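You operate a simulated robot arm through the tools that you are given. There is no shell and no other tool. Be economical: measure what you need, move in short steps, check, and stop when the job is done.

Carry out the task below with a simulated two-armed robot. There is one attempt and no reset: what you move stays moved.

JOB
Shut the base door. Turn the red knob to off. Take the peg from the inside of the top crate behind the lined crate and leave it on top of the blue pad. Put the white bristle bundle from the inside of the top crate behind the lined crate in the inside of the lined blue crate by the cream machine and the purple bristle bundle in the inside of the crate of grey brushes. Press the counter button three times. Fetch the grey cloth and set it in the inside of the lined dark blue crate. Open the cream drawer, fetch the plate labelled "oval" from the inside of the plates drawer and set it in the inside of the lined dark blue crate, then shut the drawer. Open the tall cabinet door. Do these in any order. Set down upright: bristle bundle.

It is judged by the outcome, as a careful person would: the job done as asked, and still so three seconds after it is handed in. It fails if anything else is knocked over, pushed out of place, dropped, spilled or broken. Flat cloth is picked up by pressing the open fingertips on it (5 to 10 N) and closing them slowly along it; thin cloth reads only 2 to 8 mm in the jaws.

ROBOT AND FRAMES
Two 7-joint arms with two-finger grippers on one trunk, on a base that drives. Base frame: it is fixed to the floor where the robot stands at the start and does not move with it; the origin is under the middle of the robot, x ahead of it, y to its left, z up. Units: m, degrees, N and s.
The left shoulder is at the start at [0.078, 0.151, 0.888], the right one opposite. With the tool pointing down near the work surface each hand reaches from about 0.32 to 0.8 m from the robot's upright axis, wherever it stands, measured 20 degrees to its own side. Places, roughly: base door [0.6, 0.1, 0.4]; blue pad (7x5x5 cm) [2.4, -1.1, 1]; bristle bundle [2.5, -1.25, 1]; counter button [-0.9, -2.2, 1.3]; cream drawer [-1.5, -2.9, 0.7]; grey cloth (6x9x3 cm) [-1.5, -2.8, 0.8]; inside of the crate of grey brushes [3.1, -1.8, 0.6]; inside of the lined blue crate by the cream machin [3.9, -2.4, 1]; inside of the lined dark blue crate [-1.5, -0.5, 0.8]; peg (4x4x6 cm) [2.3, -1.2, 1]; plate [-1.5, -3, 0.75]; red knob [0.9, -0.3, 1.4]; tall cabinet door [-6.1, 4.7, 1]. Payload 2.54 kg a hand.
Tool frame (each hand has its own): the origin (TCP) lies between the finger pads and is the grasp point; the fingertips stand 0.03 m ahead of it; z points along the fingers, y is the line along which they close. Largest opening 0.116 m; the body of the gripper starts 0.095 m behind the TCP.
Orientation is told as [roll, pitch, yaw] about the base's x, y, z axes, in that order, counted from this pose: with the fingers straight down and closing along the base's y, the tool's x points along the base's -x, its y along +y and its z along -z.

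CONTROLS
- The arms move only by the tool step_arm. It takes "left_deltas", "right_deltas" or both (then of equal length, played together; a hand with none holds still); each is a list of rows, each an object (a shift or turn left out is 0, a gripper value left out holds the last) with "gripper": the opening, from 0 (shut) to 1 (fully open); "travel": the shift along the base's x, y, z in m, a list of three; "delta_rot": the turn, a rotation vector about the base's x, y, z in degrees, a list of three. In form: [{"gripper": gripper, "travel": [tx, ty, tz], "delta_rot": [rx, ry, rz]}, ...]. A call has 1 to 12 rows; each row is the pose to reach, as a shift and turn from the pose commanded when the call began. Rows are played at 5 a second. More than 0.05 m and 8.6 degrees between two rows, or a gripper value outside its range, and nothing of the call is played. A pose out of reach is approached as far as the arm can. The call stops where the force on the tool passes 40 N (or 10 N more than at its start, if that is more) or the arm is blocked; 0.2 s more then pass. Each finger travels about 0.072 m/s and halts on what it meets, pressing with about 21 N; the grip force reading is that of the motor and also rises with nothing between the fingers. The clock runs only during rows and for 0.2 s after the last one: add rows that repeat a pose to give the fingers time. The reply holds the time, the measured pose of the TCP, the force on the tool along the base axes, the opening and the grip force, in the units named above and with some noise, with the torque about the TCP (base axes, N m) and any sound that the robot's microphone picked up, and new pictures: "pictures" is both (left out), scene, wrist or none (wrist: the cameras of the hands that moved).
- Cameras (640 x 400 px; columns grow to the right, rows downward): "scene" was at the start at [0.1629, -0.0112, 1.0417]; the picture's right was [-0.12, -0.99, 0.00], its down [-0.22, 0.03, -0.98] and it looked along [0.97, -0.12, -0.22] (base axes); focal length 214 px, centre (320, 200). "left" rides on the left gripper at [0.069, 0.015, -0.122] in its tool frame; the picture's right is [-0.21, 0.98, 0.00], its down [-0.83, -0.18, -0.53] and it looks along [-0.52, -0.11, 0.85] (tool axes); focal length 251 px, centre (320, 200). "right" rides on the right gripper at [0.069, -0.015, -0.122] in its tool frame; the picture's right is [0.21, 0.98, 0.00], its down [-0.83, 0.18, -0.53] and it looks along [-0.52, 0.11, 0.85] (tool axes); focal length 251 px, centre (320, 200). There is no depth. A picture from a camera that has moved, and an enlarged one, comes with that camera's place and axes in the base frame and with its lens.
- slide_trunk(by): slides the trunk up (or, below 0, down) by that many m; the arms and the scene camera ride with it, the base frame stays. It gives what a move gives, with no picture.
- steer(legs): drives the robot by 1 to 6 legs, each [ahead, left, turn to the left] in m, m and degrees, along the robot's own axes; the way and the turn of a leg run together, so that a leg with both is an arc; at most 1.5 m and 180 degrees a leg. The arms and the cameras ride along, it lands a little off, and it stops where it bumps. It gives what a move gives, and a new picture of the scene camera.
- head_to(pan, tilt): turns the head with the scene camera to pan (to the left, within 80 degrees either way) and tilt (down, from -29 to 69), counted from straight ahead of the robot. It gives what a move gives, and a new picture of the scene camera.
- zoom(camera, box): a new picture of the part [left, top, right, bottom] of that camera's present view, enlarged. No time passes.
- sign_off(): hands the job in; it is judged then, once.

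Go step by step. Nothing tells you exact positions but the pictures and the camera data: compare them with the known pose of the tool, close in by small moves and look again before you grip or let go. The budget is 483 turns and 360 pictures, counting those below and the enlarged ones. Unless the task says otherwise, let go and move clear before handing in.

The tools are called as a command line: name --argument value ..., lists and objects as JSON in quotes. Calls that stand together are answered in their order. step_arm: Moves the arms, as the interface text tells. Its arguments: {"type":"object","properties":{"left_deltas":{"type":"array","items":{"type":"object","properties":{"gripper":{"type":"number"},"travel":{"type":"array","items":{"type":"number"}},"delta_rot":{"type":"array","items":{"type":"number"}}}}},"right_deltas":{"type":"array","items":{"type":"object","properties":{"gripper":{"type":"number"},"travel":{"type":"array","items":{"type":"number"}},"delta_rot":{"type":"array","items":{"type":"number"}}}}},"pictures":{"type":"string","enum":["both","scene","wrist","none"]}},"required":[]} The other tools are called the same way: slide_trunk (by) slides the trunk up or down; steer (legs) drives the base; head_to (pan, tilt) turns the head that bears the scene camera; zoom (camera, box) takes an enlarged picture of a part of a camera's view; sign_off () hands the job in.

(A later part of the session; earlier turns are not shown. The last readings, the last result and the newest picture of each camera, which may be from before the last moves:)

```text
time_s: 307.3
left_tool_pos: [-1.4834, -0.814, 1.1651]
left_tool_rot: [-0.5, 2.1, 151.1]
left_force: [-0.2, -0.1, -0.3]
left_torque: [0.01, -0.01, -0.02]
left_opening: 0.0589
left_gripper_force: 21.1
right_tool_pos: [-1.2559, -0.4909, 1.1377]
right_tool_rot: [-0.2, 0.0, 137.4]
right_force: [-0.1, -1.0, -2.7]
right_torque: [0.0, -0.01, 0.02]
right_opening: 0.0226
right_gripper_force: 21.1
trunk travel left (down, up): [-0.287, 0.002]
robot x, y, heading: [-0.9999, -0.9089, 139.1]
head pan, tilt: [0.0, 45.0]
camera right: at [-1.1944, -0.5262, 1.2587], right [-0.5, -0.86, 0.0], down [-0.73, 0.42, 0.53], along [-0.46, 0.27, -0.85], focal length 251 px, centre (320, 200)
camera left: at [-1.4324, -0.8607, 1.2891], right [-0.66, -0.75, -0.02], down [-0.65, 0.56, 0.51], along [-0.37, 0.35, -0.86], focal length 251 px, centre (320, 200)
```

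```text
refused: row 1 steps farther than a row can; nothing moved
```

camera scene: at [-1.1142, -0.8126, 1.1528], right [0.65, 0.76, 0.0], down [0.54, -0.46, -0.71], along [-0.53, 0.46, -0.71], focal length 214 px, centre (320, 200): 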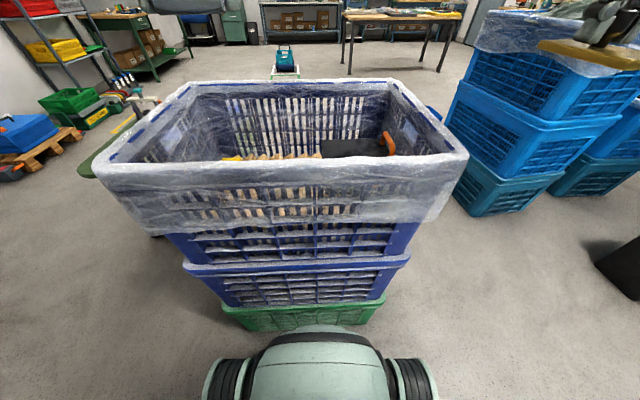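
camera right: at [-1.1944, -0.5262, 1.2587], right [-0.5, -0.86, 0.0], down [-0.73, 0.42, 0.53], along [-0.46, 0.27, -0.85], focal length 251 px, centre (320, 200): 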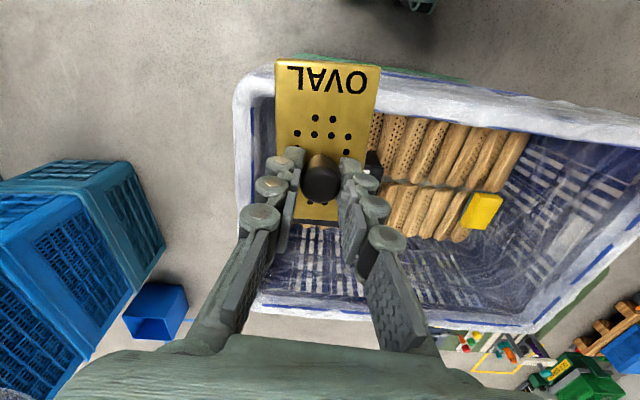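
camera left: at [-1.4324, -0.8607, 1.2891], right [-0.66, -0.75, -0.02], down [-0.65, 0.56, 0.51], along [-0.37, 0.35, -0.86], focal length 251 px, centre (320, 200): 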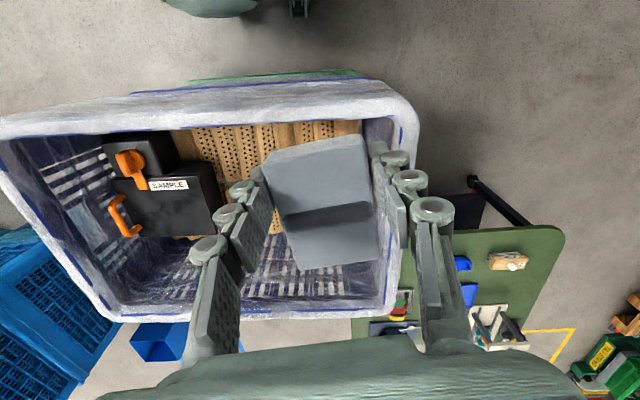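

step_arm --left_deltas '[{"travel": [0.004, 0.033, 0]}, {"travel": [0.009, 0.066, 0]}, {"travel": [0.013, 0.099, 0]}, {"travel": [0.013, 0.099, -0.045]}, {"travel": [0.013, 0.099, -0.09]}, {"travel": [0.013, 0.099, -0.135]}, {"travel": [0.013, 0.099, -0.18]}, {"travel": [0.013, 0.099, -0.22]}, {"travel": [0.013, 0.099, -0.25]}]' --pictures "both"

```text
time_s: 309.3
left_tool_pos: [-1.4677, -0.7161, 0.9116]
left_tool_rot: [-0.5, 2.0, 151.1]
left_force: [-0.7, -0.2, -0.2]
left_torque: [0.0, -0.03, 0.01]
left_opening: 0.0588
left_gripper_force: 21.0
right_tool_pos: [-1.2537, -0.4916, 1.1367]
right_tool_rot: [-0.1, -0.1, 137.5]
right_force: [0.4, 0.1, -2.4]
right_torque: [0.01, 0.02, -0.02]
right_opening: 0.0224
right_gripper_force: 20.9
trunk travel left (down, up): [-0.287, 0.002]
robot x, y, heading: [-1.0019, -0.9108, 138.9]
head pan, tilt: [0.0, 45.0]
camera scene: at [-1.1138, -0.8131, 1.1529], right [0.65, 0.76, 0.0], down [0.54, -0.46, -0.71], along [-0.53, 0.46, -0.71], focal length 214 px, centre (320, 200)
camera left: at [-1.418, -0.7615, 1.0375], right [-0.66, -0.75, -0.02], down [-0.65, 0.56, 0.51], along [-0.37, 0.35, -0.86], focal length 251 px, centre (320, 200)
```

scene: 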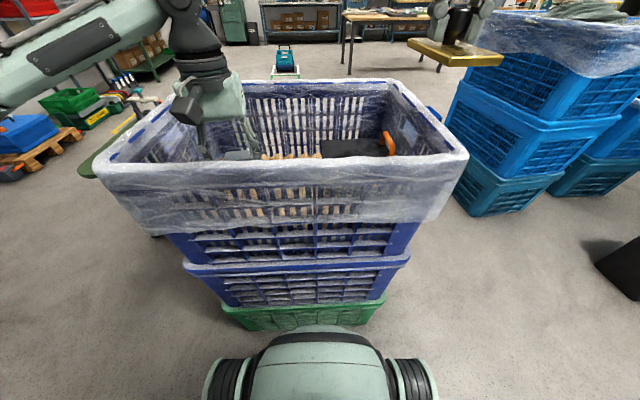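
left: 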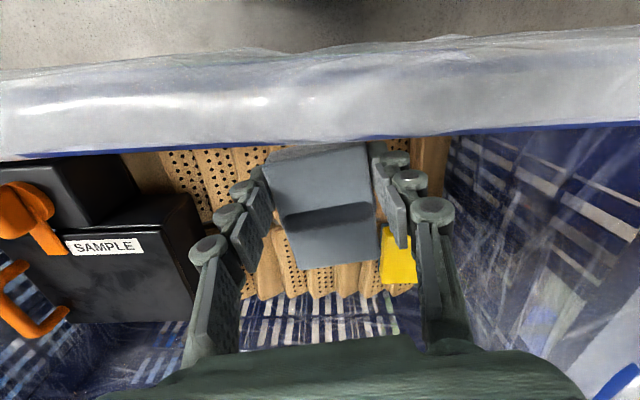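

Position is good. I lower slowly until the cloth touches.

step_arm --left_deltas '[{"travel": [0, 0, -0.03]}, {"travel": [0, 0, -0.055]}, {"travel": [0, 0, -0.07]}, {"travel": [0, 0, -0.08]}, {"travel": [0, 0, -0.09]}]' --pictures "wrist"

```text
time_s: 310.5
left_tool_pos: [-1.4685, -0.7152, 0.826]
left_tool_rot: [-0.5, 1.8, 150.9]
left_force: [0.9, -1.3, 13.5]
left_torque: [-0.54, -0.53, -0.03]
left_opening: 0.0591
left_gripper_force: 21.1
right_tool_pos: [-1.2547, -0.4905, 1.1381]
right_tool_rot: [-0.1, -0.2, 137.4]
right_force: [0.1, -0.4, -0.8]
right_torque: [0.01, 0.01, 0.01]
right_opening: 0.0223
right_gripper_force: 21.2
trunk travel left (down, up): [-0.287, 0.002]
robot x, y, heading: [-1.0042, -0.9071, 139.2]
head pan, tilt: [0.0, 45.0]
camera left: at [-1.4176, -0.7616, 0.9506], right [-0.66, -0.75, -0.02], down [-0.65, 0.56, 0.51], along [-0.37, 0.35, -0.86], focal length 251 px, centre (320, 200)
```

left: 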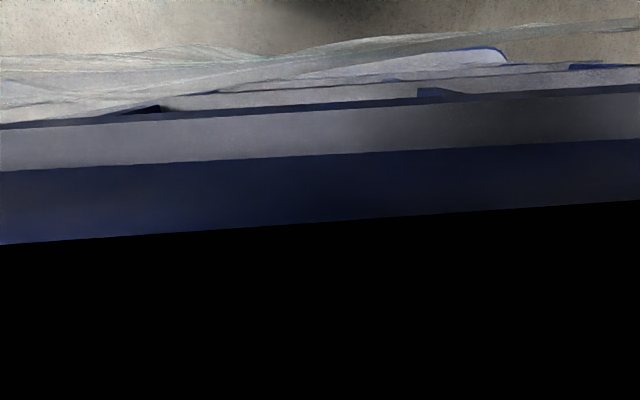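

The camera bracket is touching the near rim (contact offset toward me). I raise, shift 6 cm further in, and lower again.

step_arm --left_deltas '[{"travel": [0, 0, 0.04]}, {"travel": [0, 0, 0.08]}, {"travel": [-0.03, 0.02, 0.08]}, {"travel": [-0.055, 0.036, 0.08]}, {"travel": [-0.055, 0.036, 0.04]}]' --pictures "both"

```text
time_s: 311.7
left_tool_pos: [-1.5239, -0.6803, 0.8642]
left_tool_rot: [-0.5, 2.0, 151.0]
left_force: [-0.1, 0.1, -1.2]
left_torque: [0.02, -0.05, 0.02]
left_opening: 0.059
left_gripper_force: 21.0
right_tool_pos: [-1.2544, -0.4906, 1.1377]
right_tool_rot: [-0.1, 0.0, 137.4]
right_force: [-0.3, 0.1, -1.8]
right_torque: [0.0, 0.0, -0.01]
right_opening: 0.0224
right_gripper_force: 20.9
trunk travel left (down, up): [-0.287, 0.002]
robot x, y, heading: [-1.0015, -0.9082, 139.2]
head pan, tilt: [0.0, 45.0]
camera scene: at [-1.114, -0.8131, 1.1529], right [0.65, 0.76, 0.0], down [0.54, -0.46, -0.71], along [-0.53, 0.46, -0.71], focal length 214 px, centre (320, 200)
camera left: at [-1.4735, -0.725, 0.9895], right [-0.66, -0.75, -0.02], down [-0.65, 0.56, 0.51], along [-0.37, 0.34, -0.86], focal length 251 px, centre (320, 200)
```

scene: 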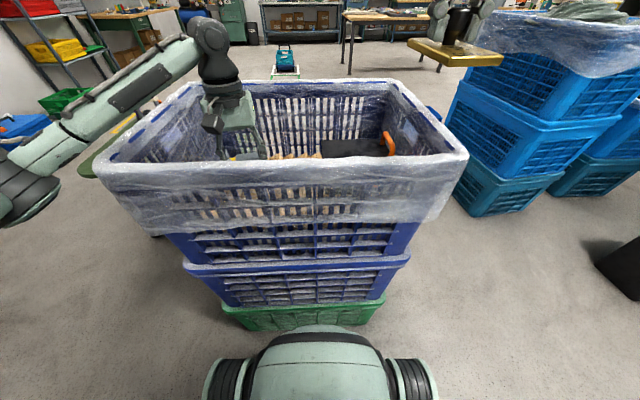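
left: 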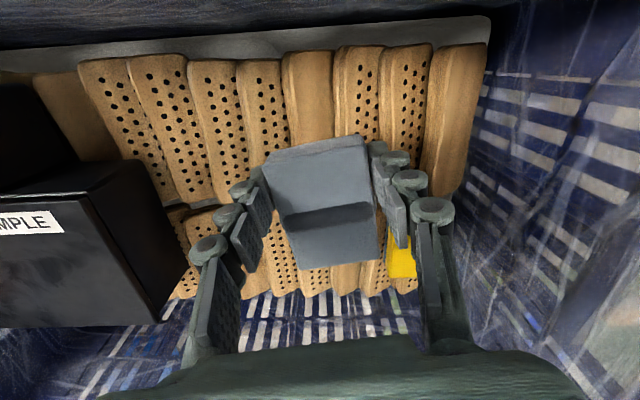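

Clear view now: the cloth will land on the wooden blocks, short of the yellow block. I lower to contact.

step_arm --left_deltas '[{"travel": [0, 0, -0.025]}, {"travel": [0, 0, -0.045]}, {"travel": [0, 0, -0.06]}, {"travel": [0, 0, -0.072]}, {"travel": [0, 0, -0.082]}]' --pictures "wrist"

```text
time_s: 313.1
left_tool_pos: [-1.5289, -0.6704, 0.8327]
left_tool_rot: [-2.0, -3.7, 151.7]
left_force: [-0.9, 0.4, -0.3]
left_torque: [0.0, -0.02, 0.0]
left_opening: 0.0588
left_gripper_force: 20.9
right_tool_pos: [-1.2377, -0.4913, 1.1402]
right_tool_rot: [0.5, -0.8, 137.5]
right_force: [0.6, 0.9, -3.4]
right_torque: [-0.03, 0.07, 0.0]
right_opening: 0.0227
right_gripper_force: 21.1
trunk travel left (down, up): [-0.287, 0.002]
robot x, y, heading: [-0.9987, -0.9106, 139.3]
head pan, tilt: [0.0, 45.0]
stopped in row 5 (left hand): the arm was blocked; the commanded pose is now the measured one
camera left: at [-1.4697, -0.7242, 0.9495], right [-0.65, -0.76, -0.02], down [-0.62, 0.52, 0.59], along [-0.44, 0.4, -0.81], focal length 251 px, centre (320, 200)
```

left: 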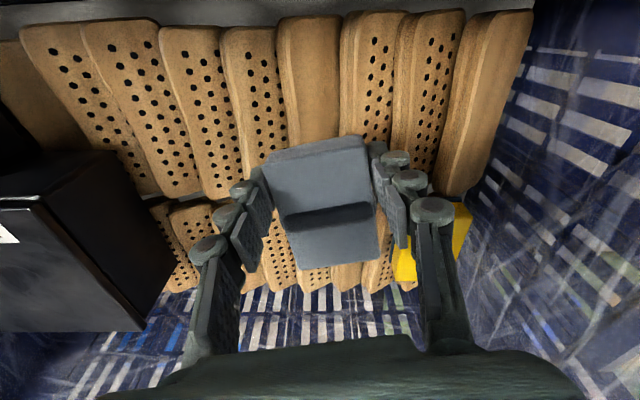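

The forearm is blocked by the crate rim, so I raise the hand, shift the base left 15 cm and retry from a better angle.

step_arm --left_deltas '[{"travel": [0, 0, 0.04]}, {"travel": [0, 0, 0.08], "delta_rot": [1, 3, 0]}, {"travel": [0, 0, 0.12], "delta_rot": [1.5, 5.5, -0.7]}, {"travel": [0, 0, 0.16], "delta_rot": [1.5, 5.5, -0.7]}, {"travel": [0, 0, 0.2], "delta_rot": [1.5, 5.5, -0.7]}, {"travel": [0, 0, 0.24], "delta_rot": [1.5, 5.5, -0.7]}, {"travel": [0, 0, 0.28], "delta_rot": [1.5, 5.5, -0.7]}, {"travel": [0, 0, 0.31], "delta_rot": [1.5, 5.5, -0.7]}]' --pictures "scene"

```text
time_s: 314.9
left_tool_pos: [-1.5376, -0.6718, 1.1237]
left_tool_rot: [-0.4, -6.9, 151.1]
left_force: [-0.2, -0.7, -0.6]
left_torque: [0.0, 0.0, -0.01]
left_opening: 0.059
left_gripper_force: 21.4
right_tool_pos: [-1.2534, -0.4905, 1.1379]
right_tool_rot: [-0.1, 0.0, 137.6]
right_force: [0.9, 0.1, -2.0]
right_torque: [0.01, -0.01, 0.0]
right_opening: 0.0226
right_gripper_force: 21.1
trunk travel left (down, up): [-0.287, 0.002]
robot x, y, heading: [-1.0023, -0.9102, 139.0]
head pan, tilt: [0.0, 45.0]
camera scene: at [-1.1135, -0.8133, 1.1529], right [0.65, 0.76, 0.0], down [0.53, -0.46, -0.71], along [-0.54, 0.46, -0.71], focal length 214 px, centre (320, 200)
```

scene: 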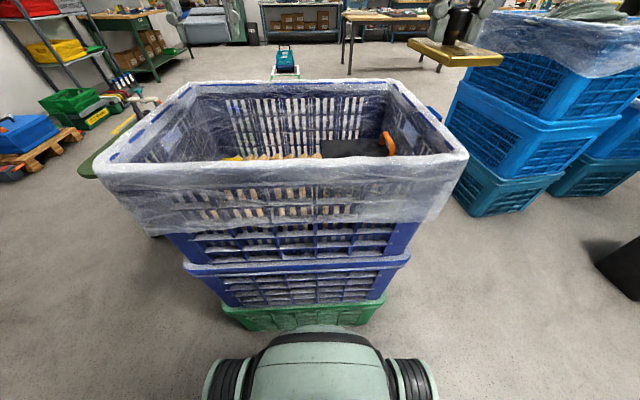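

steer --legs '[[0, 0.16, 0]]'

step_arm --left_deltas '[{"travel": [0.035, 0.03, 0], "delta_rot": [-3.4, -6.1, 0]}, {"travel": [0.07, 0.065, 0], "delta_rot": [-3.4, -6.1, 0]}, {"travel": [0.1, 0.1, 0], "delta_rot": [-3.4, -6.1, 0]}, {"travel": [0.115, 0.115, -0.03], "delta_rot": [-3.4, -6.1, 0]}, {"travel": [0.115, 0.115, -0.07], "delta_rot": [-3.4, -6.1, 0]}]' --right_deltas '[{"travel": [0.03, 0.035, 0]}, {"travel": [0.06, 0.07, 0]}, {"travel": [0.09, 0.105, 0]}, {"travel": [0.09, 0.105, 0]}, {"travel": [0.09, 0.105, 0]}]' --pictures "both"

```text
time_s: 317.1
left_tool_pos: [-1.6449, -0.7937, 1.1219]
left_tool_rot: [-0.4, -7.0, 151.0]
left_force: [-0.6, 0.5, 0.1]
left_torque: [0.0, 0.0, 0.0]
left_opening: 0.0588
left_gripper_force: 21.1
right_tool_pos: [-1.3603, -0.6121, 1.1374]
right_tool_rot: [-0.1, 0.0, 137.5]
right_force: [-0.3, -0.6, -3.6]
right_torque: [0.02, 0.01, -0.04]
right_opening: 0.0224
right_gripper_force: 21.4
trunk travel left (down, up): [-0.287, 0.002]
robot x, y, heading: [-1.108, -1.0346, 139.0]
head pan, tilt: [0.0, 45.0]
camera scene: at [-1.2198, -0.9356, 1.1529], right [0.65, 0.76, 0.0], down [0.54, -0.46, -0.71], along [-0.53, 0.46, -0.71], focal length 214 px, centre (320, 200)
```

scene: 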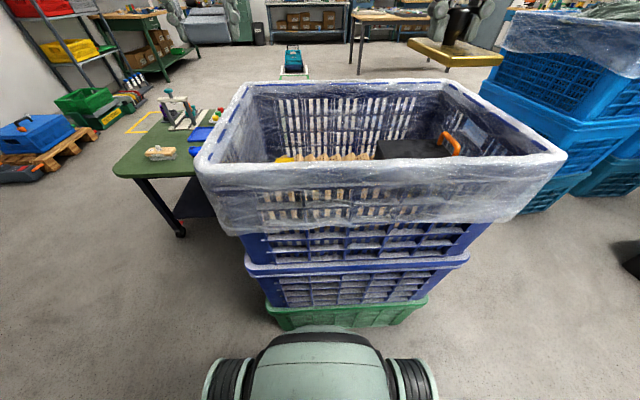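

```text
time_s: 318.3
left_tool_pos: [-1.5301, -0.6767, 1.0519]
left_tool_rot: [-0.5, 0.0, 151.0]
left_force: [0.4, -0.1, 0.3]
left_torque: [-0.05, -0.02, 0.02]
left_opening: 0.059
left_gripper_force: 21.1
right_tool_pos: [-1.2692, -0.5062, 1.1372]
right_tool_rot: [0.0, 0.2, 137.4]
right_force: [0.3, 0.7, -2.6]
right_torque: [0.01, 0.04, -0.02]
right_opening: 0.0228
right_gripper_force: 21.1
trunk travel left (down, up): [-0.287, 0.002]
robot x, y, heading: [-1.1048, -1.0329, 139.2]
head pan, tilt: [0.0, 45.0]
camera scene: at [-1.2199, -0.9352, 1.1529], right [0.65, 0.76, 0.0], down [0.54, -0.46, -0.71], along [-0.53, 0.46, -0.71], focal length 214 px, centre (320, 200)
camera right: at [-1.2089, -0.5422, 1.2583], right [-0.5, -0.87, 0.0], down [-0.73, 0.42, 0.53], along [-0.46, 0.27, -0.85], focal length 251 px, centre (320, 200)
camera left: at [-1.4756, -0.7255, 1.174], right [-0.66, -0.75, -0.01], down [-0.64, 0.56, 0.54], along [-0.4, 0.36, -0.84], focal length 251 px, centre (320, 200)
```

scene: 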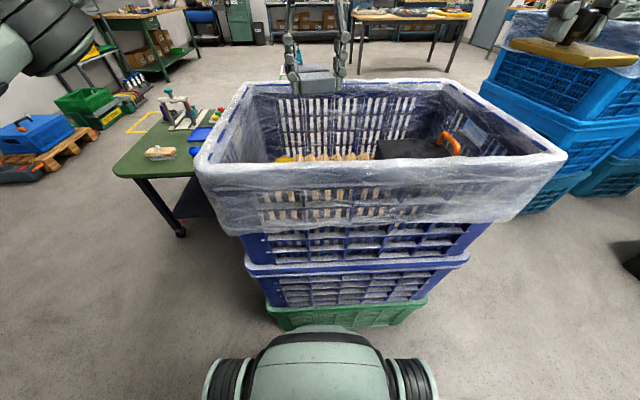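
right: 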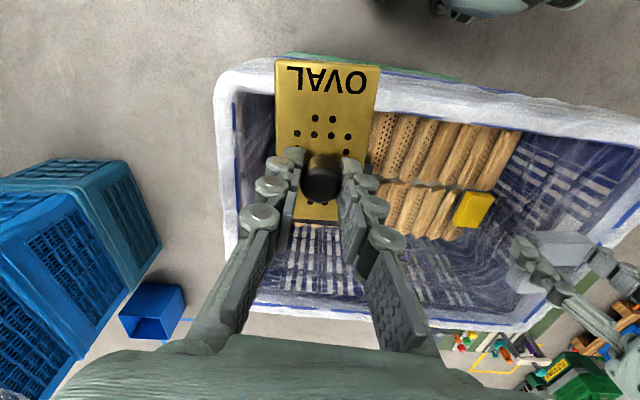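
left: 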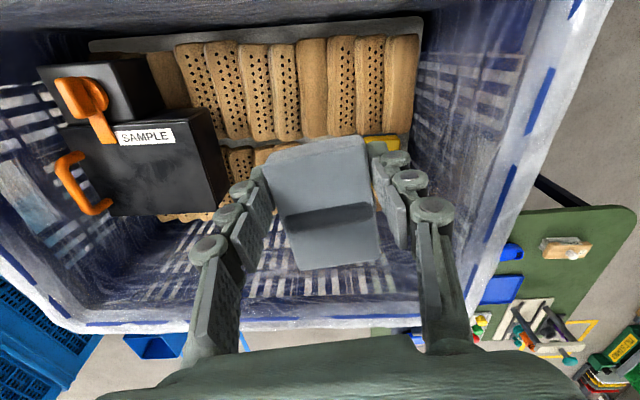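

Better: the left hand is now straight ahead and the blocks' top is at about 0.72. I lower again.

step_arm --left_deltas '[{"travel": [0, 0, -0.045]}, {"travel": [0, 0, -0.09]}, {"travel": [0, 0, -0.135]}, {"travel": [0, 0, -0.18]}, {"travel": [0, 0, -0.22]}, {"travel": [0, 0, -0.25]}]' --pictures "both"

```text
time_s: 319.9
left_tool_pos: [-1.5404, -0.6697, 0.831]
left_tool_rot: [-1.7, -3.0, 151.6]
left_force: [0.2, 0.4, -0.3]
left_torque: [-0.02, -0.02, 0.01]
left_opening: 0.0592
left_gripper_force: 21.0
right_tool_pos: [-1.2662, -0.5076, 1.1376]
right_tool_rot: [0.0, -0.2, 137.5]
right_force: [1.2, 0.4, -1.7]
right_torque: [-0.01, 0.03, 0.04]
right_opening: 0.0223
right_gripper_force: 20.8
trunk travel left (down, up): [-0.287, 0.002]
robot x, y, heading: [-1.1134, -1.0343, 139.3]
head pan, tilt: [0.0, 45.0]
stopped in row 6 (left hand): the arm was blocked; the commanded pose is now the measured one
camera scene: at [-1.217, -0.9363, 1.1526], right [0.65, 0.76, 0.0], down [0.53, -0.46, -0.71], along [-0.54, 0.46, -0.7], focal length 214 px, centre (320, 200)
camera left: at [-1.4812, -0.7225, 0.9491], right [-0.65, -0.76, -0.02], down [-0.62, 0.52, 0.58], along [-0.43, 0.39, -0.81], focal length 251 px, centre (320, 200)
```

scene: 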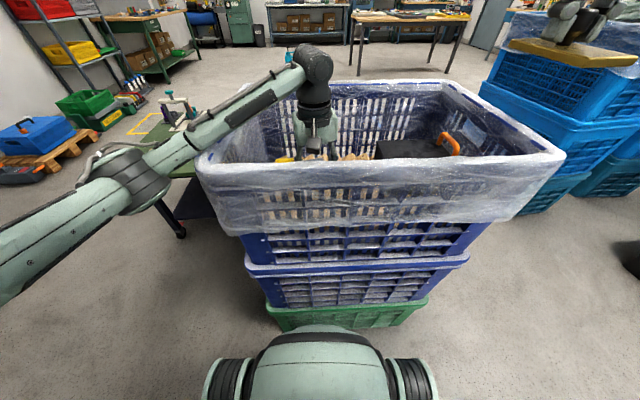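
left: 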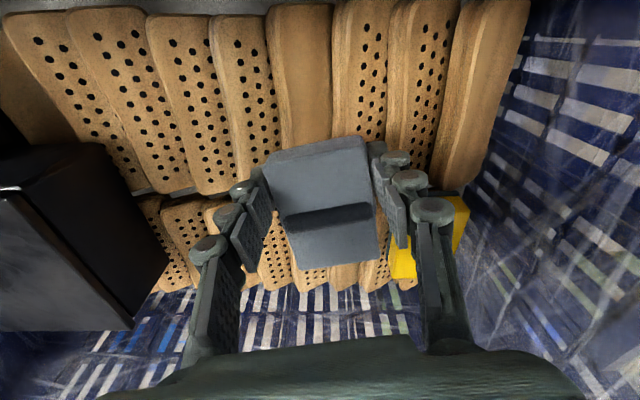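

The forearm again meets the rim corner at z≈0.83 (cloth bottom ~5 cm above the blocks). I raise, back the base off so the arm is more stretched and flatter, and retry.

step_arm --left_deltas '[{"travel": [0, 0, 0.04]}, {"travel": [0, 0, 0.08], "delta_rot": [-1, -2, 0]}, {"travel": [0, 0, 0.12], "delta_rot": [-1, -2.5, 0]}, {"travel": [0, 0, 0.16], "delta_rot": [-1, -2.5, 0]}, {"travel": [0, 0, 0.2], "delta_rot": [-1, -2.5, 0]}, {"travel": [0, 0, 0.24], "delta_rot": [-1, -2.5, 0]}]' --pictures "none"

steer --legs '[[-0.17, 0, 0]]'

step_arm --left_deltas '[{"travel": [-0.035, 0.03, 0]}, {"travel": [-0.07, 0.06, 0]}, {"travel": [-0.105, 0.09, 0]}, {"travel": [-0.128, 0.111, 0]}, {"travel": [-0.128, 0.111, -0.045]}, {"travel": [-0.128, 0.111, -0.09]}, {"travel": [-0.128, 0.111, -0.135]}, {"travel": [-0.128, 0.111, -0.175]}, {"travel": [-0.128, 0.111, -0.21]}]' --pictures "both"

```text
time_s: 321.3
left_tool_pos: [-1.5393, -0.6705, 1.0627]
left_tool_rot: [-1.7, 0.6, 151.6]
left_force: [-0.1, -0.7, -0.1]
left_torque: [0.01, 0.01, -0.01]
left_opening: 0.0588
left_gripper_force: 21.4
right_tool_pos: [-1.2711, -0.5065, 1.1375]
right_tool_rot: [-0.1, 0.0, 137.5]
right_force: [0.0, -0.3, -2.5]
right_torque: [0.05, 0.03, 0.0]
right_opening: 0.0225
right_gripper_force: 20.7
trunk travel left (down, up): [-0.287, 0.002]
robot x, y, heading: [-1.1119, -1.0355, 139.2]
head pan, tilt: [0.0, 45.0]
```

```text
time_s: 322.8
left_tool_pos: [-1.413, -0.7804, 1.064]
left_tool_rot: [-1.7, 0.5, 151.5]
left_force: [-0.4, -0.5, 0.2]
left_torque: [0.03, 0.03, -0.02]
left_opening: 0.0588
left_gripper_force: 21.1
right_tool_pos: [-1.1451, -0.6166, 1.137]
right_tool_rot: [-0.1, 0.1, 137.6]
right_force: [0.3, 0.1, -2.2]
right_torque: [0.05, 0.02, -0.01]
right_opening: 0.0224
right_gripper_force: 20.9
trunk travel left (down, up): [-0.287, 0.002]
robot x, y, heading: [-0.9842, -1.139, 139.3]
head pan, tilt: [0.0, 45.0]
camera scene: at [-1.0941, -1.0449, 1.153], right [0.65, 0.76, 0.0], down [0.53, -0.46, -0.71], along [-0.54, 0.46, -0.71], focal length 214 px, centre (320, 200)
```

scene: 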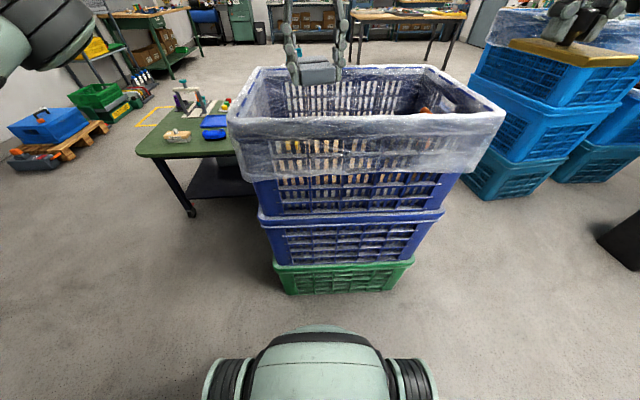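

```text
time_s: 324.8
left_tool_pos: [-1.5442, -0.6651, 0.8526]
left_tool_rot: [-1.6, 0.7, 151.5]
left_force: [-0.3, -0.2, -0.1]
left_torque: [-0.02, -0.02, 0.05]
left_opening: 0.059
left_gripper_force: 20.6
left hand out of reach, approached as far as the arm can: row 3, 4, 5, 6, 7, 9
right_tool_pos: [-1.1445, -0.6154, 1.1375]
right_tool_rot: [-0.1, 0.0, 137.5]
right_force: [-0.4, 0.1, -1.8]
right_torque: [0.01, -0.01, 0.02]
right_opening: 0.0225
right_gripper_force: 20.5
trunk travel left (down, up): [-0.287, 0.002]
robot x, y, heading: [-0.9843, -1.1421, 139.6]
head pan, tilt: [0.0, 45.0]
camera scene: at [-1.0948, -1.0442, 1.1529], right [0.65, 0.76, 0.0], down [0.54, -0.46, -0.71], along [-0.53, 0.46, -0.71], focal length 214 px, centre (320, 200)
camera left: at [-1.4921, -0.7133, 0.9754], right [-0.65, -0.76, -0.03], down [-0.65, 0.54, 0.53], along [-0.38, 0.37, -0.85], focal length 251 px, centre (320, 200)
```

scene: 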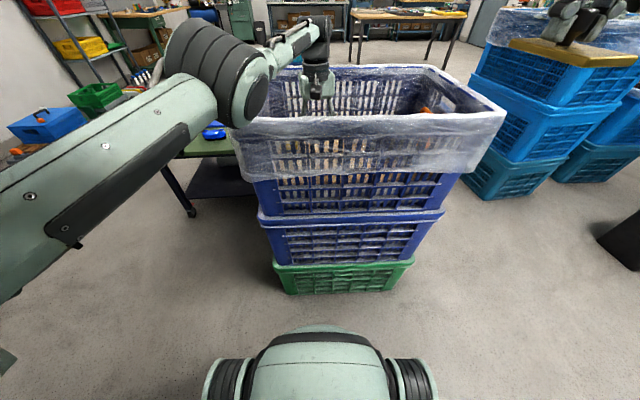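
left: 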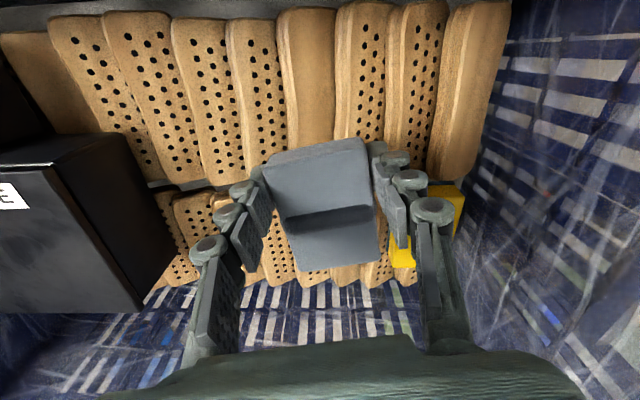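

The arm is flatter now. I continue down, easing slightly toward me to stay in reach.

step_arm --left_deltas '[{"travel": [0.008, -0.007, -0.02]}, {"travel": [0.012, -0.01, -0.04]}, {"travel": [0.016, -0.014, -0.055]}, {"travel": [0.016, -0.014, -0.07]}, {"travel": [0.016, -0.014, -0.08]}]' --pictures "none"

```text
time_s: 326.0
left_tool_pos: [-1.5391, -0.6613, 0.7847]
left_tool_rot: [-1.9, 0.2, 151.4]
left_force: [-0.3, -1.9, 24.7]
left_torque: [-0.81, 0.16, -0.04]
left_opening: 0.059
left_gripper_force: 21.1
left hand out of reach, approached as far as the arm can: row 1, 2, 3, 4, 5
right_tool_pos: [-1.1431, -0.617, 1.1391]
right_tool_rot: [0.0, -0.1, 137.5]
right_force: [0.2, -0.4, -2.1]
right_torque: [0.01, 0.03, -0.04]
right_opening: 0.0225
right_gripper_force: 20.8
trunk travel left (down, up): [-0.287, 0.002]
robot x, y, heading: [-0.9821, -1.143, 139.2]
head pan, tilt: [0.0, 45.0]
```

Contact with the blocks at z=0.785. I ease up slightly and open.

step_arm --left_deltas '[{"travel": [0, 0, 0.003]}, {"gripper": 0.55, "travel": [0, 0, 0.003]}, {"gripper": 0.62, "travel": [0, 0, 0.003]}, {"gripper": 0.7, "travel": [0, 0, 0.003]}, {"gripper": 0.7, "travel": [0, 0, 0.003]}]' --pictures "none"

step_arm --left_deltas '[{"travel": [0, 0, 0.04]}, {"travel": [0, 0, 0.08]}, {"travel": [0, 0, 0.12]}, {"travel": [0, 0, 0.16]}, {"travel": [0, 0, 0.2]}, {"travel": [0, 0, 0.24]}, {"travel": [0, 0, 0.28]}]' --pictures "wrist"

```text
time_s: 327.2
left_tool_pos: [-1.5387, -0.6611, 0.7805]
left_tool_rot: [-1.7, 0.7, 151.7]
left_force: [1.1, 0.3, -0.1]
left_torque: [-0.01, -0.03, 0.03]
left_opening: 0.0812
left_gripper_force: 0.2
right_tool_pos: [-1.1444, -0.6156, 1.1369]
right_tool_rot: [-0.1, 0.1, 137.5]
right_force: [-0.4, -1.2, -1.5]
right_torque: [0.01, 0.04, 0.02]
right_opening: 0.0225
right_gripper_force: 21.2
trunk travel left (down, up): [-0.287, 0.002]
robot x, y, heading: [-0.9845, -1.1426, 139.1]
head pan, tilt: [0.0, 45.0]
```

```text
time_s: 328.8
left_tool_pos: [-1.5278, -0.6836, 1.0147]
left_tool_rot: [-2.7, 0.0, 152.7]
left_force: [0.1, -0.3, -0.2]
left_torque: [0.03, 0.03, 0.0]
left_opening: 0.0812
left_gripper_force: 0.0
left hand out of reach, approached as far as the arm can: row 3, 4, 5, 6, 7
right_tool_pos: [-1.1443, -0.6166, 1.1385]
right_tool_rot: [-0.1, 0.0, 137.5]
right_force: [0.4, -1.2, -1.0]
right_torque: [0.07, 0.01, 0.01]
right_opening: 0.0227
right_gripper_force: 21.0
trunk travel left (down, up): [-0.287, 0.002]
robot x, y, heading: [-0.9856, -1.1412, 139.2]
head pan, tilt: [0.0, 45.0]
camera left: at [-1.4755, -0.7344, 1.1359], right [-0.64, -0.77, -0.05], down [-0.66, 0.52, 0.54], along [-0.39, 0.38, -0.84], focal length 251 px, centre (320, 200)
```

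left: 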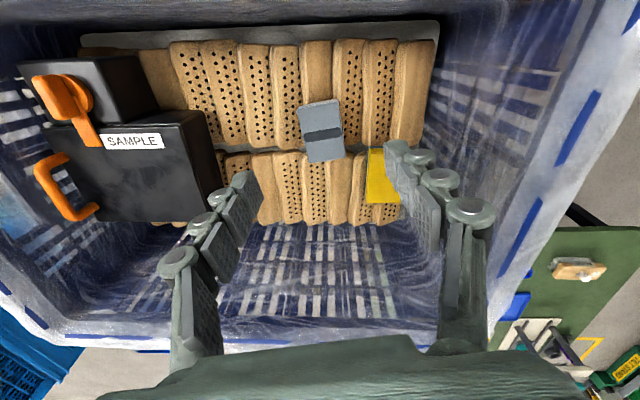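

The cloth lies on the blocks. I retract the left hand, then bring the plate to the gap between the cloth and the SAMPLE box.

step_arm --left_deltas '[{"travel": [0.012, -0.03, 0.03]}, {"travel": [0.024, -0.07, 0.06]}, {"travel": [0.036, -0.11, 0.08]}, {"travel": [0.048, -0.15, 0.1]}, {"travel": [0.06, -0.19, 0.1]}, {"travel": [0.073, -0.222, 0.1]}]' --pictures "none"

step_arm --right_deltas '[{"travel": [-0.043, 0.004, 0], "delta_rot": [0, 0, 4.5]}, {"travel": [-0.087, 0.007, 0], "delta_rot": [0, 0, 9]}, {"travel": [-0.13, 0.011, 0], "delta_rot": [0, 0, 9]}, {"travel": [-0.173, 0.014, 0], "delta_rot": [0, 0, 9]}, {"travel": [-0.216, 0.018, -0.01], "delta_rot": [0, 0, 9]}, {"travel": [-0.26, 0.022, -0.02], "delta_rot": [0, 0, 9]}, {"travel": [-0.303, 0.025, -0.04], "delta_rot": [0, 0, 9]}, {"travel": [-0.346, 0.029, -0.06], "delta_rot": [0, 0, 9]}, {"travel": [-0.346, 0.029, -0.1], "delta_rot": [0, 0, 9]}]' --pictures "both"

```text
refused: row 2 steps farther than a row can; nothing moved
```

```text
time_s: 330.8
left_tool_pos: [-1.5287, -0.6829, 1.0131]
left_tool_rot: [-2.7, 0.1, 152.6]
left_force: [0.1, 0.5, 0.0]
left_torque: [-0.03, 0.03, 0.0]
left_opening: 0.0812
left_gripper_force: 0.1
right_tool_pos: [-1.4632, -0.6058, 1.0556]
right_tool_rot: [0.0, 0.0, 146.6]
right_force: [0.1, -0.3, -2.5]
right_torque: [0.03, 0.02, -0.01]
right_opening: 0.0223
right_gripper_force: 21.7
right hand out of reach, approached as far as the arm can: row 7, 8, 9
trunk travel left (down, up): [-0.287, 0.002]
robot x, y, heading: [-0.9853, -1.1392, 139.0]
head pan, tilt: [0.0, 45.0]
camera scene: at [-1.0948, -1.0441, 1.1528], right [0.65, 0.76, 0.0], down [0.54, -0.46, -0.71], along [-0.54, 0.46, -0.71], focal length 214 px, centre (320, 200)
camera right: at [-1.3969, -0.6303, 1.1768], right [-0.36, -0.93, 0.0], down [-0.79, 0.3, 0.53], along [-0.5, 0.19, -0.85], focal length 251 px, centre (320, 200)
```

scene: 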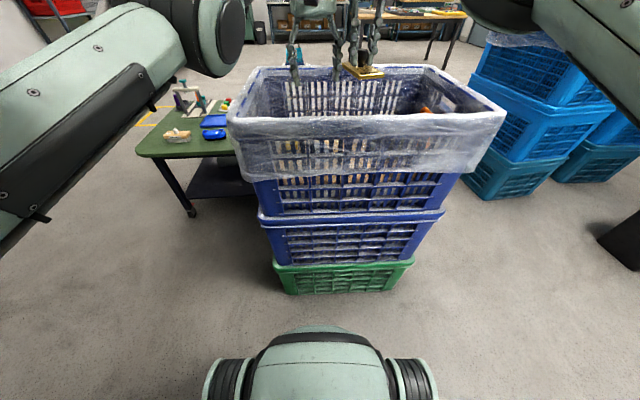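
right: 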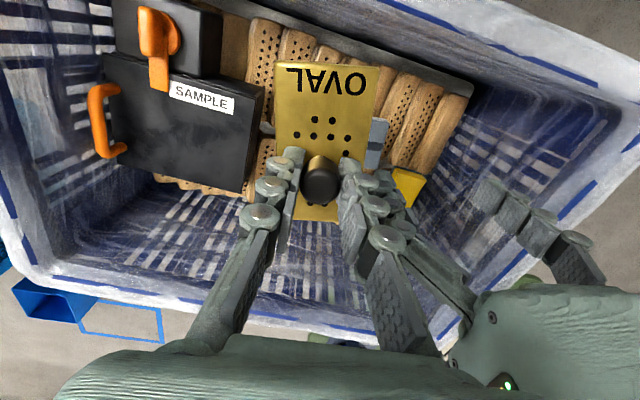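

The left hand hadn't moved (refused row), and the hands are close; I move the left hand away sideways and up first.

step_arm --left_deltas '[{"travel": [-0.02, -0.025, 0.02]}, {"travel": [-0.035, -0.05, 0.045]}, {"travel": [-0.04, -0.08, 0.08]}, {"travel": [-0.02, -0.12, 0.1]}, {"travel": [0.01, -0.15, 0.1]}, {"travel": [0.04, -0.18, 0.1]}, {"travel": [0.07, -0.21, 0.1]}]' --pictures "none"

zoom --camera "right" --box '[100, 0, 520, 280]'

```text
time_s: 332.4
left_tool_pos: [-1.4582, -0.8942, 1.1138]
left_tool_rot: [-1.8, 0.6, 151.6]
left_force: [-1.4, -0.4, 0.0]
left_torque: [-0.03, -0.01, 0.03]
left_opening: 0.0812
left_gripper_force: 0.2
right_tool_pos: [-1.4631, -0.6063, 1.0565]
right_tool_rot: [-0.1, -0.1, 146.5]
right_force: [1.0, -0.4, -2.0]
right_torque: [-0.01, 0.02, 0.01]
right_opening: 0.0223
right_gripper_force: 20.6
trunk travel left (down, up): [-0.287, 0.002]
robot x, y, heading: [-0.9833, -1.1411, 139.2]
head pan, tilt: [0.0, 45.0]
```

```text
1.43 times, centred on (310, 140) of right
camera zoom: at [-1.3965, -0.6315, 1.1777], right [-0.36, -0.93, 0.0], down [-0.79, 0.3, 0.53], along [-0.5, 0.19, -0.85], focal length 359 px, centre (334, 286)
```

zoom: 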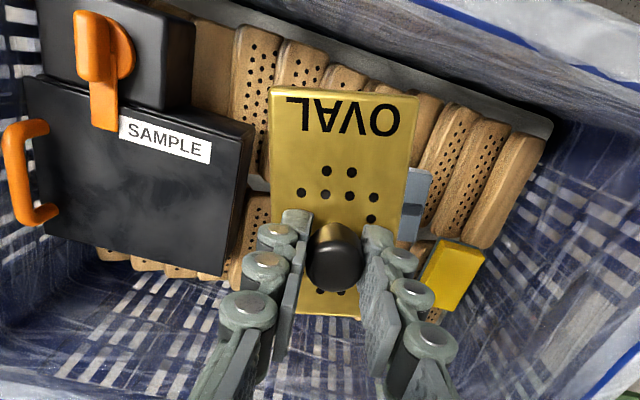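

Aligned with the crate, landing between box and cloth. I lower the plate.

step_arm --right_deltas '[{"travel": [0.008, 0.012, -0.04]}, {"travel": [0.008, 0.012, -0.085]}, {"travel": [0.008, 0.012, -0.13]}, {"travel": [0.008, 0.012, -0.175]}, {"travel": [0.008, 0.012, -0.21]}]' --pictures "both"

```text
time_s: 333.6
left_tool_pos: [-1.4579, -0.8936, 1.114]
left_tool_rot: [-1.8, 0.6, 151.7]
left_force: [-0.4, 1.2, -0.1]
left_torque: [0.02, -0.01, 0.02]
left_opening: 0.081
left_gripper_force: 0.1
right_tool_pos: [-1.456, -0.5924, 0.8431]
right_tool_rot: [-0.1, 0.0, 146.6]
right_force: [0.5, -0.1, -2.9]
right_torque: [-0.02, 0.0, -0.01]
right_opening: 0.0223
right_gripper_force: 20.8
trunk travel left (down, up): [-0.287, 0.002]
robot x, y, heading: [-0.985, -1.1417, 139.3]
head pan, tilt: [0.0, 45.0]
camera scene: at [-1.0948, -1.0441, 1.1529], right [0.65, 0.76, 0.0], down [0.54, -0.46, -0.71], along [-0.53, 0.46, -0.71], focal length 214 px, centre (320, 200)
camera right: at [-1.3896, -0.6184, 0.9653], right [-0.36, -0.93, 0.0], down [-0.79, 0.3, 0.53], along [-0.5, 0.19, -0.85], focal length 251 px, centre (320, 200)
```

scene: 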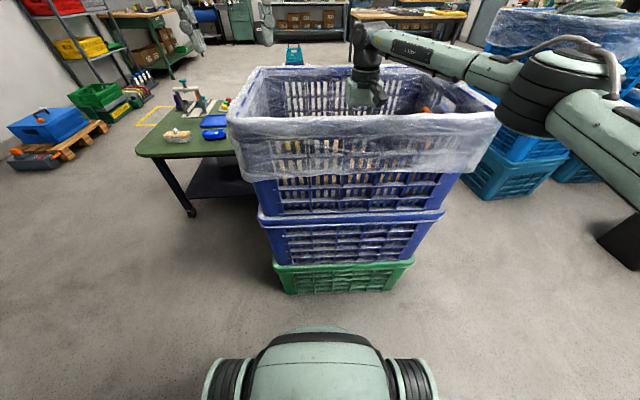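
right: 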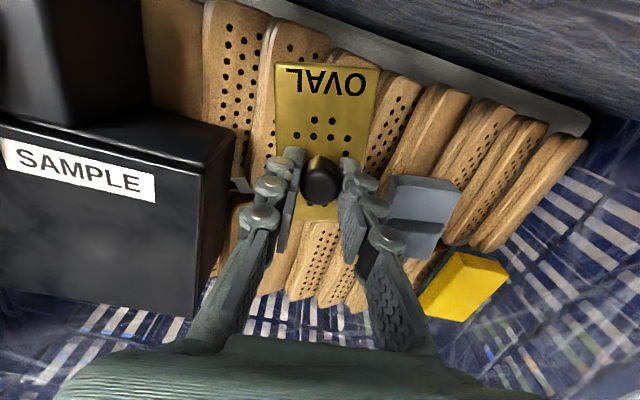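

Good spacing. I lower to contact.

step_arm --right_deltas '[{"travel": [0, 0, -0.02]}, {"travel": [0, 0, -0.033]}, {"travel": [0, 0, -0.042]}, {"travel": [0, 0, -0.05]}]' --pictures "wrist"

```text
time_s: 334.6
left_tool_pos: [-1.4578, -0.8928, 1.114]
left_tool_rot: [-1.8, 0.5, 151.6]
left_force: [-0.7, 1.1, 0.4]
left_torque: [-0.04, 0.0, 0.01]
left_opening: 0.0813
left_gripper_force: 0.0
right_tool_pos: [-1.4542, -0.5934, 0.7964]
right_tool_rot: [0.0, -0.1, 146.5]
right_force: [0.0, 1.6, 8.7]
right_torque: [-0.33, -0.5, 0.0]
right_opening: 0.0224
right_gripper_force: 21.0
trunk travel left (down, up): [-0.287, 0.002]
robot x, y, heading: [-0.9836, -1.1437, 139.2]
head pan, tilt: [0.0, 45.0]
camera right: at [-1.3887, -0.619, 0.9182], right [-0.36, -0.93, 0.0], down [-0.79, 0.3, 0.54], along [-0.5, 0.19, -0.84], focal length 251 px, centre (320, 200)
```

right: 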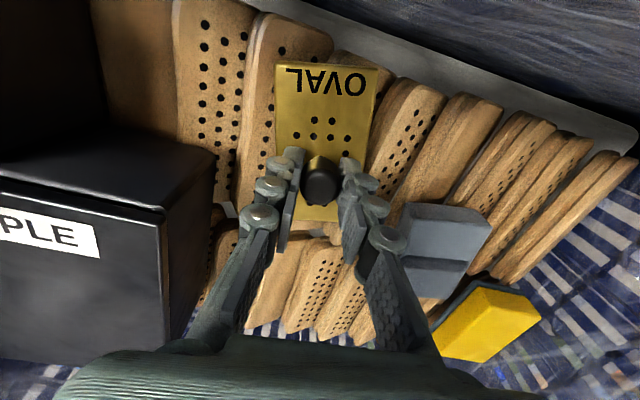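

The plate's near end rests on the blocks (9 N). I open gently and rise.

step_arm --right_deltas '[{"travel": [0, 0, -0.003]}, {"gripper": 0.23, "travel": [0, 0, -0.003]}, {"gripper": 0.3, "travel": [0, 0, -0.003]}, {"gripper": 0.4, "travel": [0, 0, -0.003]}, {"gripper": 0.4, "travel": [0, 0, -0.003]}, {"gripper": 0.4, "travel": [0, 0, 0.04]}, {"travel": [0, 0, 0.085]}, {"travel": [0, 0, 0.13]}, {"travel": [0, 0, 0.175]}, {"travel": [0, 0, 0.22]}, {"travel": [0, 0, 0.26]}]' --pictures "wrist"

```text
time_s: 337.0
left_tool_pos: [-1.4583, -0.8953, 1.1137]
left_tool_rot: [-1.8, 0.6, 151.6]
left_force: [-0.5, 0.4, -0.3]
left_torque: [0.06, -0.03, -0.02]
left_opening: 0.0812
left_gripper_force: 0.1
right_tool_pos: [-1.4563, -0.5944, 1.0556]
right_tool_rot: [-0.2, 0.0, 146.8]
right_force: [0.2, -0.8, 1.5]
right_torque: [-0.01, 0.03, 0.02]
right_opening: 0.0465
right_gripper_force: 0.0
trunk travel left (down, up): [-0.287, 0.002]
robot x, y, heading: [-0.9853, -1.1395, 139.1]
head pan, tilt: [0.0, 45.0]
camera right: at [-1.3899, -0.6198, 1.1778], right [-0.36, -0.93, 0.0], down [-0.79, 0.3, 0.53], along [-0.5, 0.19, -0.85], focal length 251 px, centre (320, 200)
```

right: 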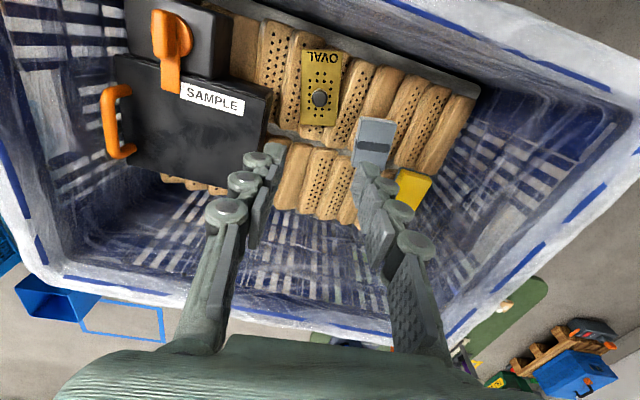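

Plate "OVAL" and cloth are both inside the crate. I tuck the right hand and look for a route to the tall cabinet at about (-6.1, 4.7).

step_arm --right_deltas '[{"travel": [0, 0, 0.04]}, {"travel": [0.03, -0.012, 0.06]}, {"travel": [0.07, -0.027, 0.07]}, {"travel": [0.11, -0.042, 0.07]}, {"travel": [0.15, -0.057, 0.07]}, {"travel": [0.19, -0.072, 0.07]}, {"travel": [0.23, -0.088, 0.07]}, {"travel": [0.261, -0.1, 0.07]}]' --pictures "none"

head_to --pan -10 --tilt 15

```text
time_s: 338.8
left_tool_pos: [-1.4568, -0.8932, 1.1149]
left_tool_rot: [-1.8, 0.5, 151.6]
left_force: [-0.9, 0.6, 0.2]
left_torque: [0.0, 0.01, 0.0]
left_opening: 0.0811
left_gripper_force: 0.1
right_tool_pos: [-1.1937, -0.6951, 1.1254]
right_tool_rot: [0.0, 0.1, 146.5]
right_force: [-0.2, 0.1, -0.1]
right_torque: [0.01, 0.0, -0.01]
right_opening: 0.0466
right_gripper_force: 0.1
right hand out of reach, approached as far as the arm can: row 1
trunk travel left (down, up): [-0.287, 0.002]
robot x, y, heading: [-0.9837, -1.1467, 139.4]
head pan, tilt: [0.0, 45.0]
```

```text
time_s: 339.7
left_tool_pos: [-1.4594, -0.8934, 1.1142]
left_tool_rot: [-1.7, 0.6, 151.7]
left_force: [0.8, 0.2, 0.3]
left_torque: [-0.01, 0.05, 0.02]
left_opening: 0.0812
left_gripper_force: 0.0
right_tool_pos: [-1.1945, -0.694, 1.125]
right_tool_rot: [-0.1, 0.0, 146.6]
right_force: [-0.6, 0.6, -0.4]
right_torque: [0.02, 0.01, 0.01]
right_opening: 0.0462
right_gripper_force: 0.1
trunk travel left (down, up): [-0.287, 0.002]
robot x, y, heading: [-0.9864, -1.1434, 139.4]
head pan, tilt: [-10.0, 15.0]
camera scene: at [-1.092, -1.0254, 1.1997], right [0.78, 0.63, 0.0], down [0.16, -0.2, -0.97], along [-0.61, 0.75, -0.26], focal length 214 px, centre (320, 200)
```

scene: 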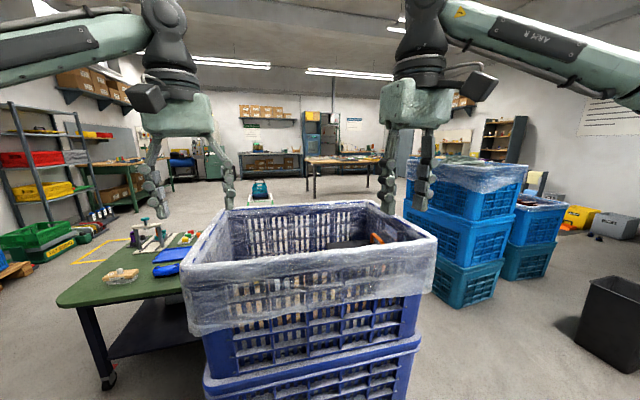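

The tall blue cabinet is visible far ahead. I go around the right side of the crate and through the gap before the blue stacks.

steer --legs '[[0.46, -0.98, 0], [0, 0, 19], [1.4, 0, 0]]'

head_to --pan -20 --tilt 12

```text
time_s: 357.1
left_tool_pos: [-2.509, 0.5215, 1.1138]
left_tool_rot: [-1.8, 0.6, 169.9]
left_force: [-0.3, 0.0, 0.0]
left_torque: [0.0, 0.0, -0.02]
left_opening: 0.0812
left_gripper_force: 0.1
right_tool_pos: [-2.3201, 0.7923, 1.1262]
right_tool_rot: [-0.1, 0.0, 164.7]
right_force: [-0.4, -0.4, 0.3]
right_torque: [-0.04, 0.0, 0.01]
right_opening: 0.0463
right_gripper_force: 0.2
trunk travel left (down, up): [-0.287, 0.002]
robot x, y, heading: [-1.9818, 0.4379, 157.5]
head pan, tilt: [-10.0, 15.0]
camera scene: at [-2.1193, 0.5108, 1.1997], right [0.54, 0.84, 0.0], down [0.22, -0.14, -0.97], along [-0.81, 0.52, -0.26], focal length 214 px, centre (320, 200)
```

scene: 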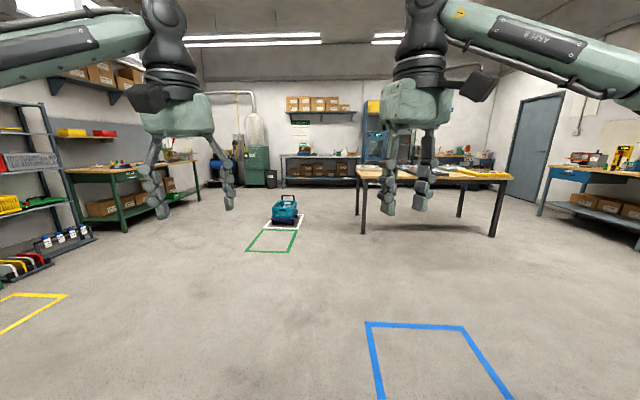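

```text
time_s: 357.9
left_tool_pos: [-2.5086, 0.5214, 1.1136]
left_tool_rot: [-1.8, 0.6, 169.8]
left_force: [0.6, -0.1, 0.2]
left_torque: [0.04, 0.01, -0.04]
left_opening: 0.081
left_gripper_force: 0.2
right_tool_pos: [-2.3209, 0.793, 1.1248]
right_tool_rot: [-0.1, -0.1, 164.8]
right_force: [-0.3, 0.7, -0.2]
right_torque: [-0.01, 0.0, 0.06]
right_opening: 0.0461
right_gripper_force: 0.1
trunk travel left (down, up): [-0.287, 0.002]
robot x, y, heading: [-1.979, 0.4356, 157.6]
head pan, tilt: [-20.0, 12.0]
camera scene: at [-2.1091, 0.5235, 1.2046], right [0.68, 0.74, 0.0], down [0.15, -0.14, -0.98], along [-0.72, 0.66, -0.21], focal length 214 px, centre (320, 200)
```

scene: 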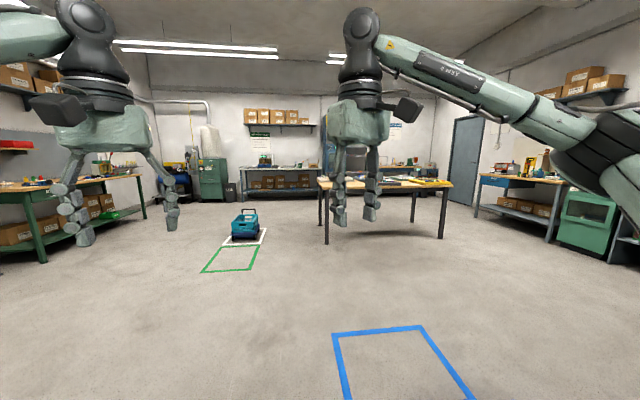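

A table stands before the cabinet, so I'll pass on its left, between it and the teal bag. Driving toward (-4.5,1.95).

steer --legs '[[0, 0, -8.6], [1.45, 0, 0], [1.4, 0, 0]]'

head_to --pan -25 --tilt 15

```text
time_s: 372.2
left_tool_pos: [-4.9175, 2.0527, 1.1137]
left_tool_rot: [-1.8, 0.6, 162.0]
left_force: [-0.5, 0.6, -0.2]
left_torque: [0.0, -0.03, -0.01]
left_opening: 0.0813
left_gripper_force: 0.0
right_tool_pos: [-4.695, 2.297, 1.1256]
right_tool_rot: [-0.1, -0.1, 156.9]
right_force: [-0.6, -0.4, 0.4]
right_torque: [-0.04, 0.0, -0.03]
right_opening: 0.0467
right_gripper_force: 0.1
trunk travel left (down, up): [-0.287, 0.002]
robot x, y, heading: [-4.4072, 1.8976, 149.6]
head pan, tilt: [-20.0, 12.0]
camera scene: at [-4.5223, 1.9999, 1.2046], right [0.77, 0.64, 0.0], down [0.13, -0.16, -0.98], along [-0.62, 0.75, -0.21], focal length 214 px, centre (320, 200)
```

scene: 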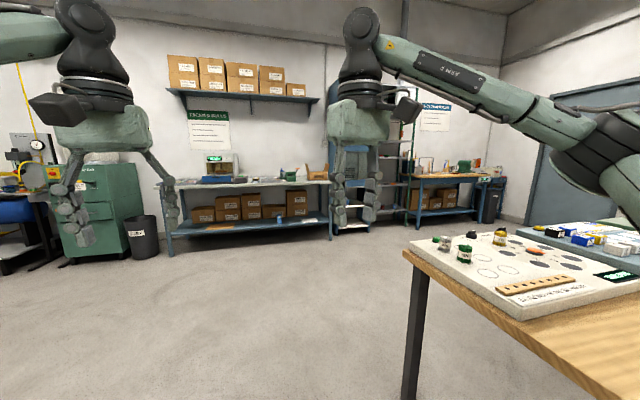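

```text
time_s: 372.9
left_tool_pos: [-4.9182, 2.0531, 1.1141]
left_tool_rot: [-1.8, 0.7, 161.9]
left_force: [0.4, -0.5, 0.8]
left_torque: [0.01, 0.01, 0.01]
left_opening: 0.0812
left_gripper_force: 0.0
right_tool_pos: [-4.6946, 2.2973, 1.125]
right_tool_rot: [-0.1, 0.0, 156.9]
right_force: [-0.3, 1.0, 0.3]
right_torque: [-0.01, 0.03, 0.0]
right_opening: 0.0463
right_gripper_force: 0.0
trunk travel left (down, up): [-0.287, 0.002]
robot x, y, heading: [-4.4083, 1.8891, 149.5]
head pan, tilt: [-25.0, 15.0]
camera scene: at [-4.5158, 2.0048, 1.1998], right [0.82, 0.57, 0.0], down [0.15, -0.21, -0.97], along [-0.55, 0.8, -0.26], focal length 214 px, centre (320, 200)
```

scene: 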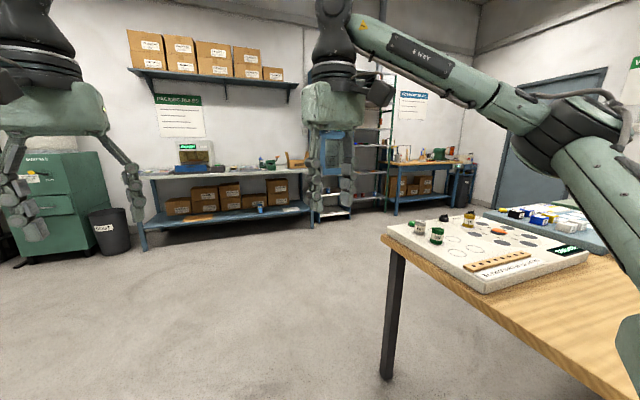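

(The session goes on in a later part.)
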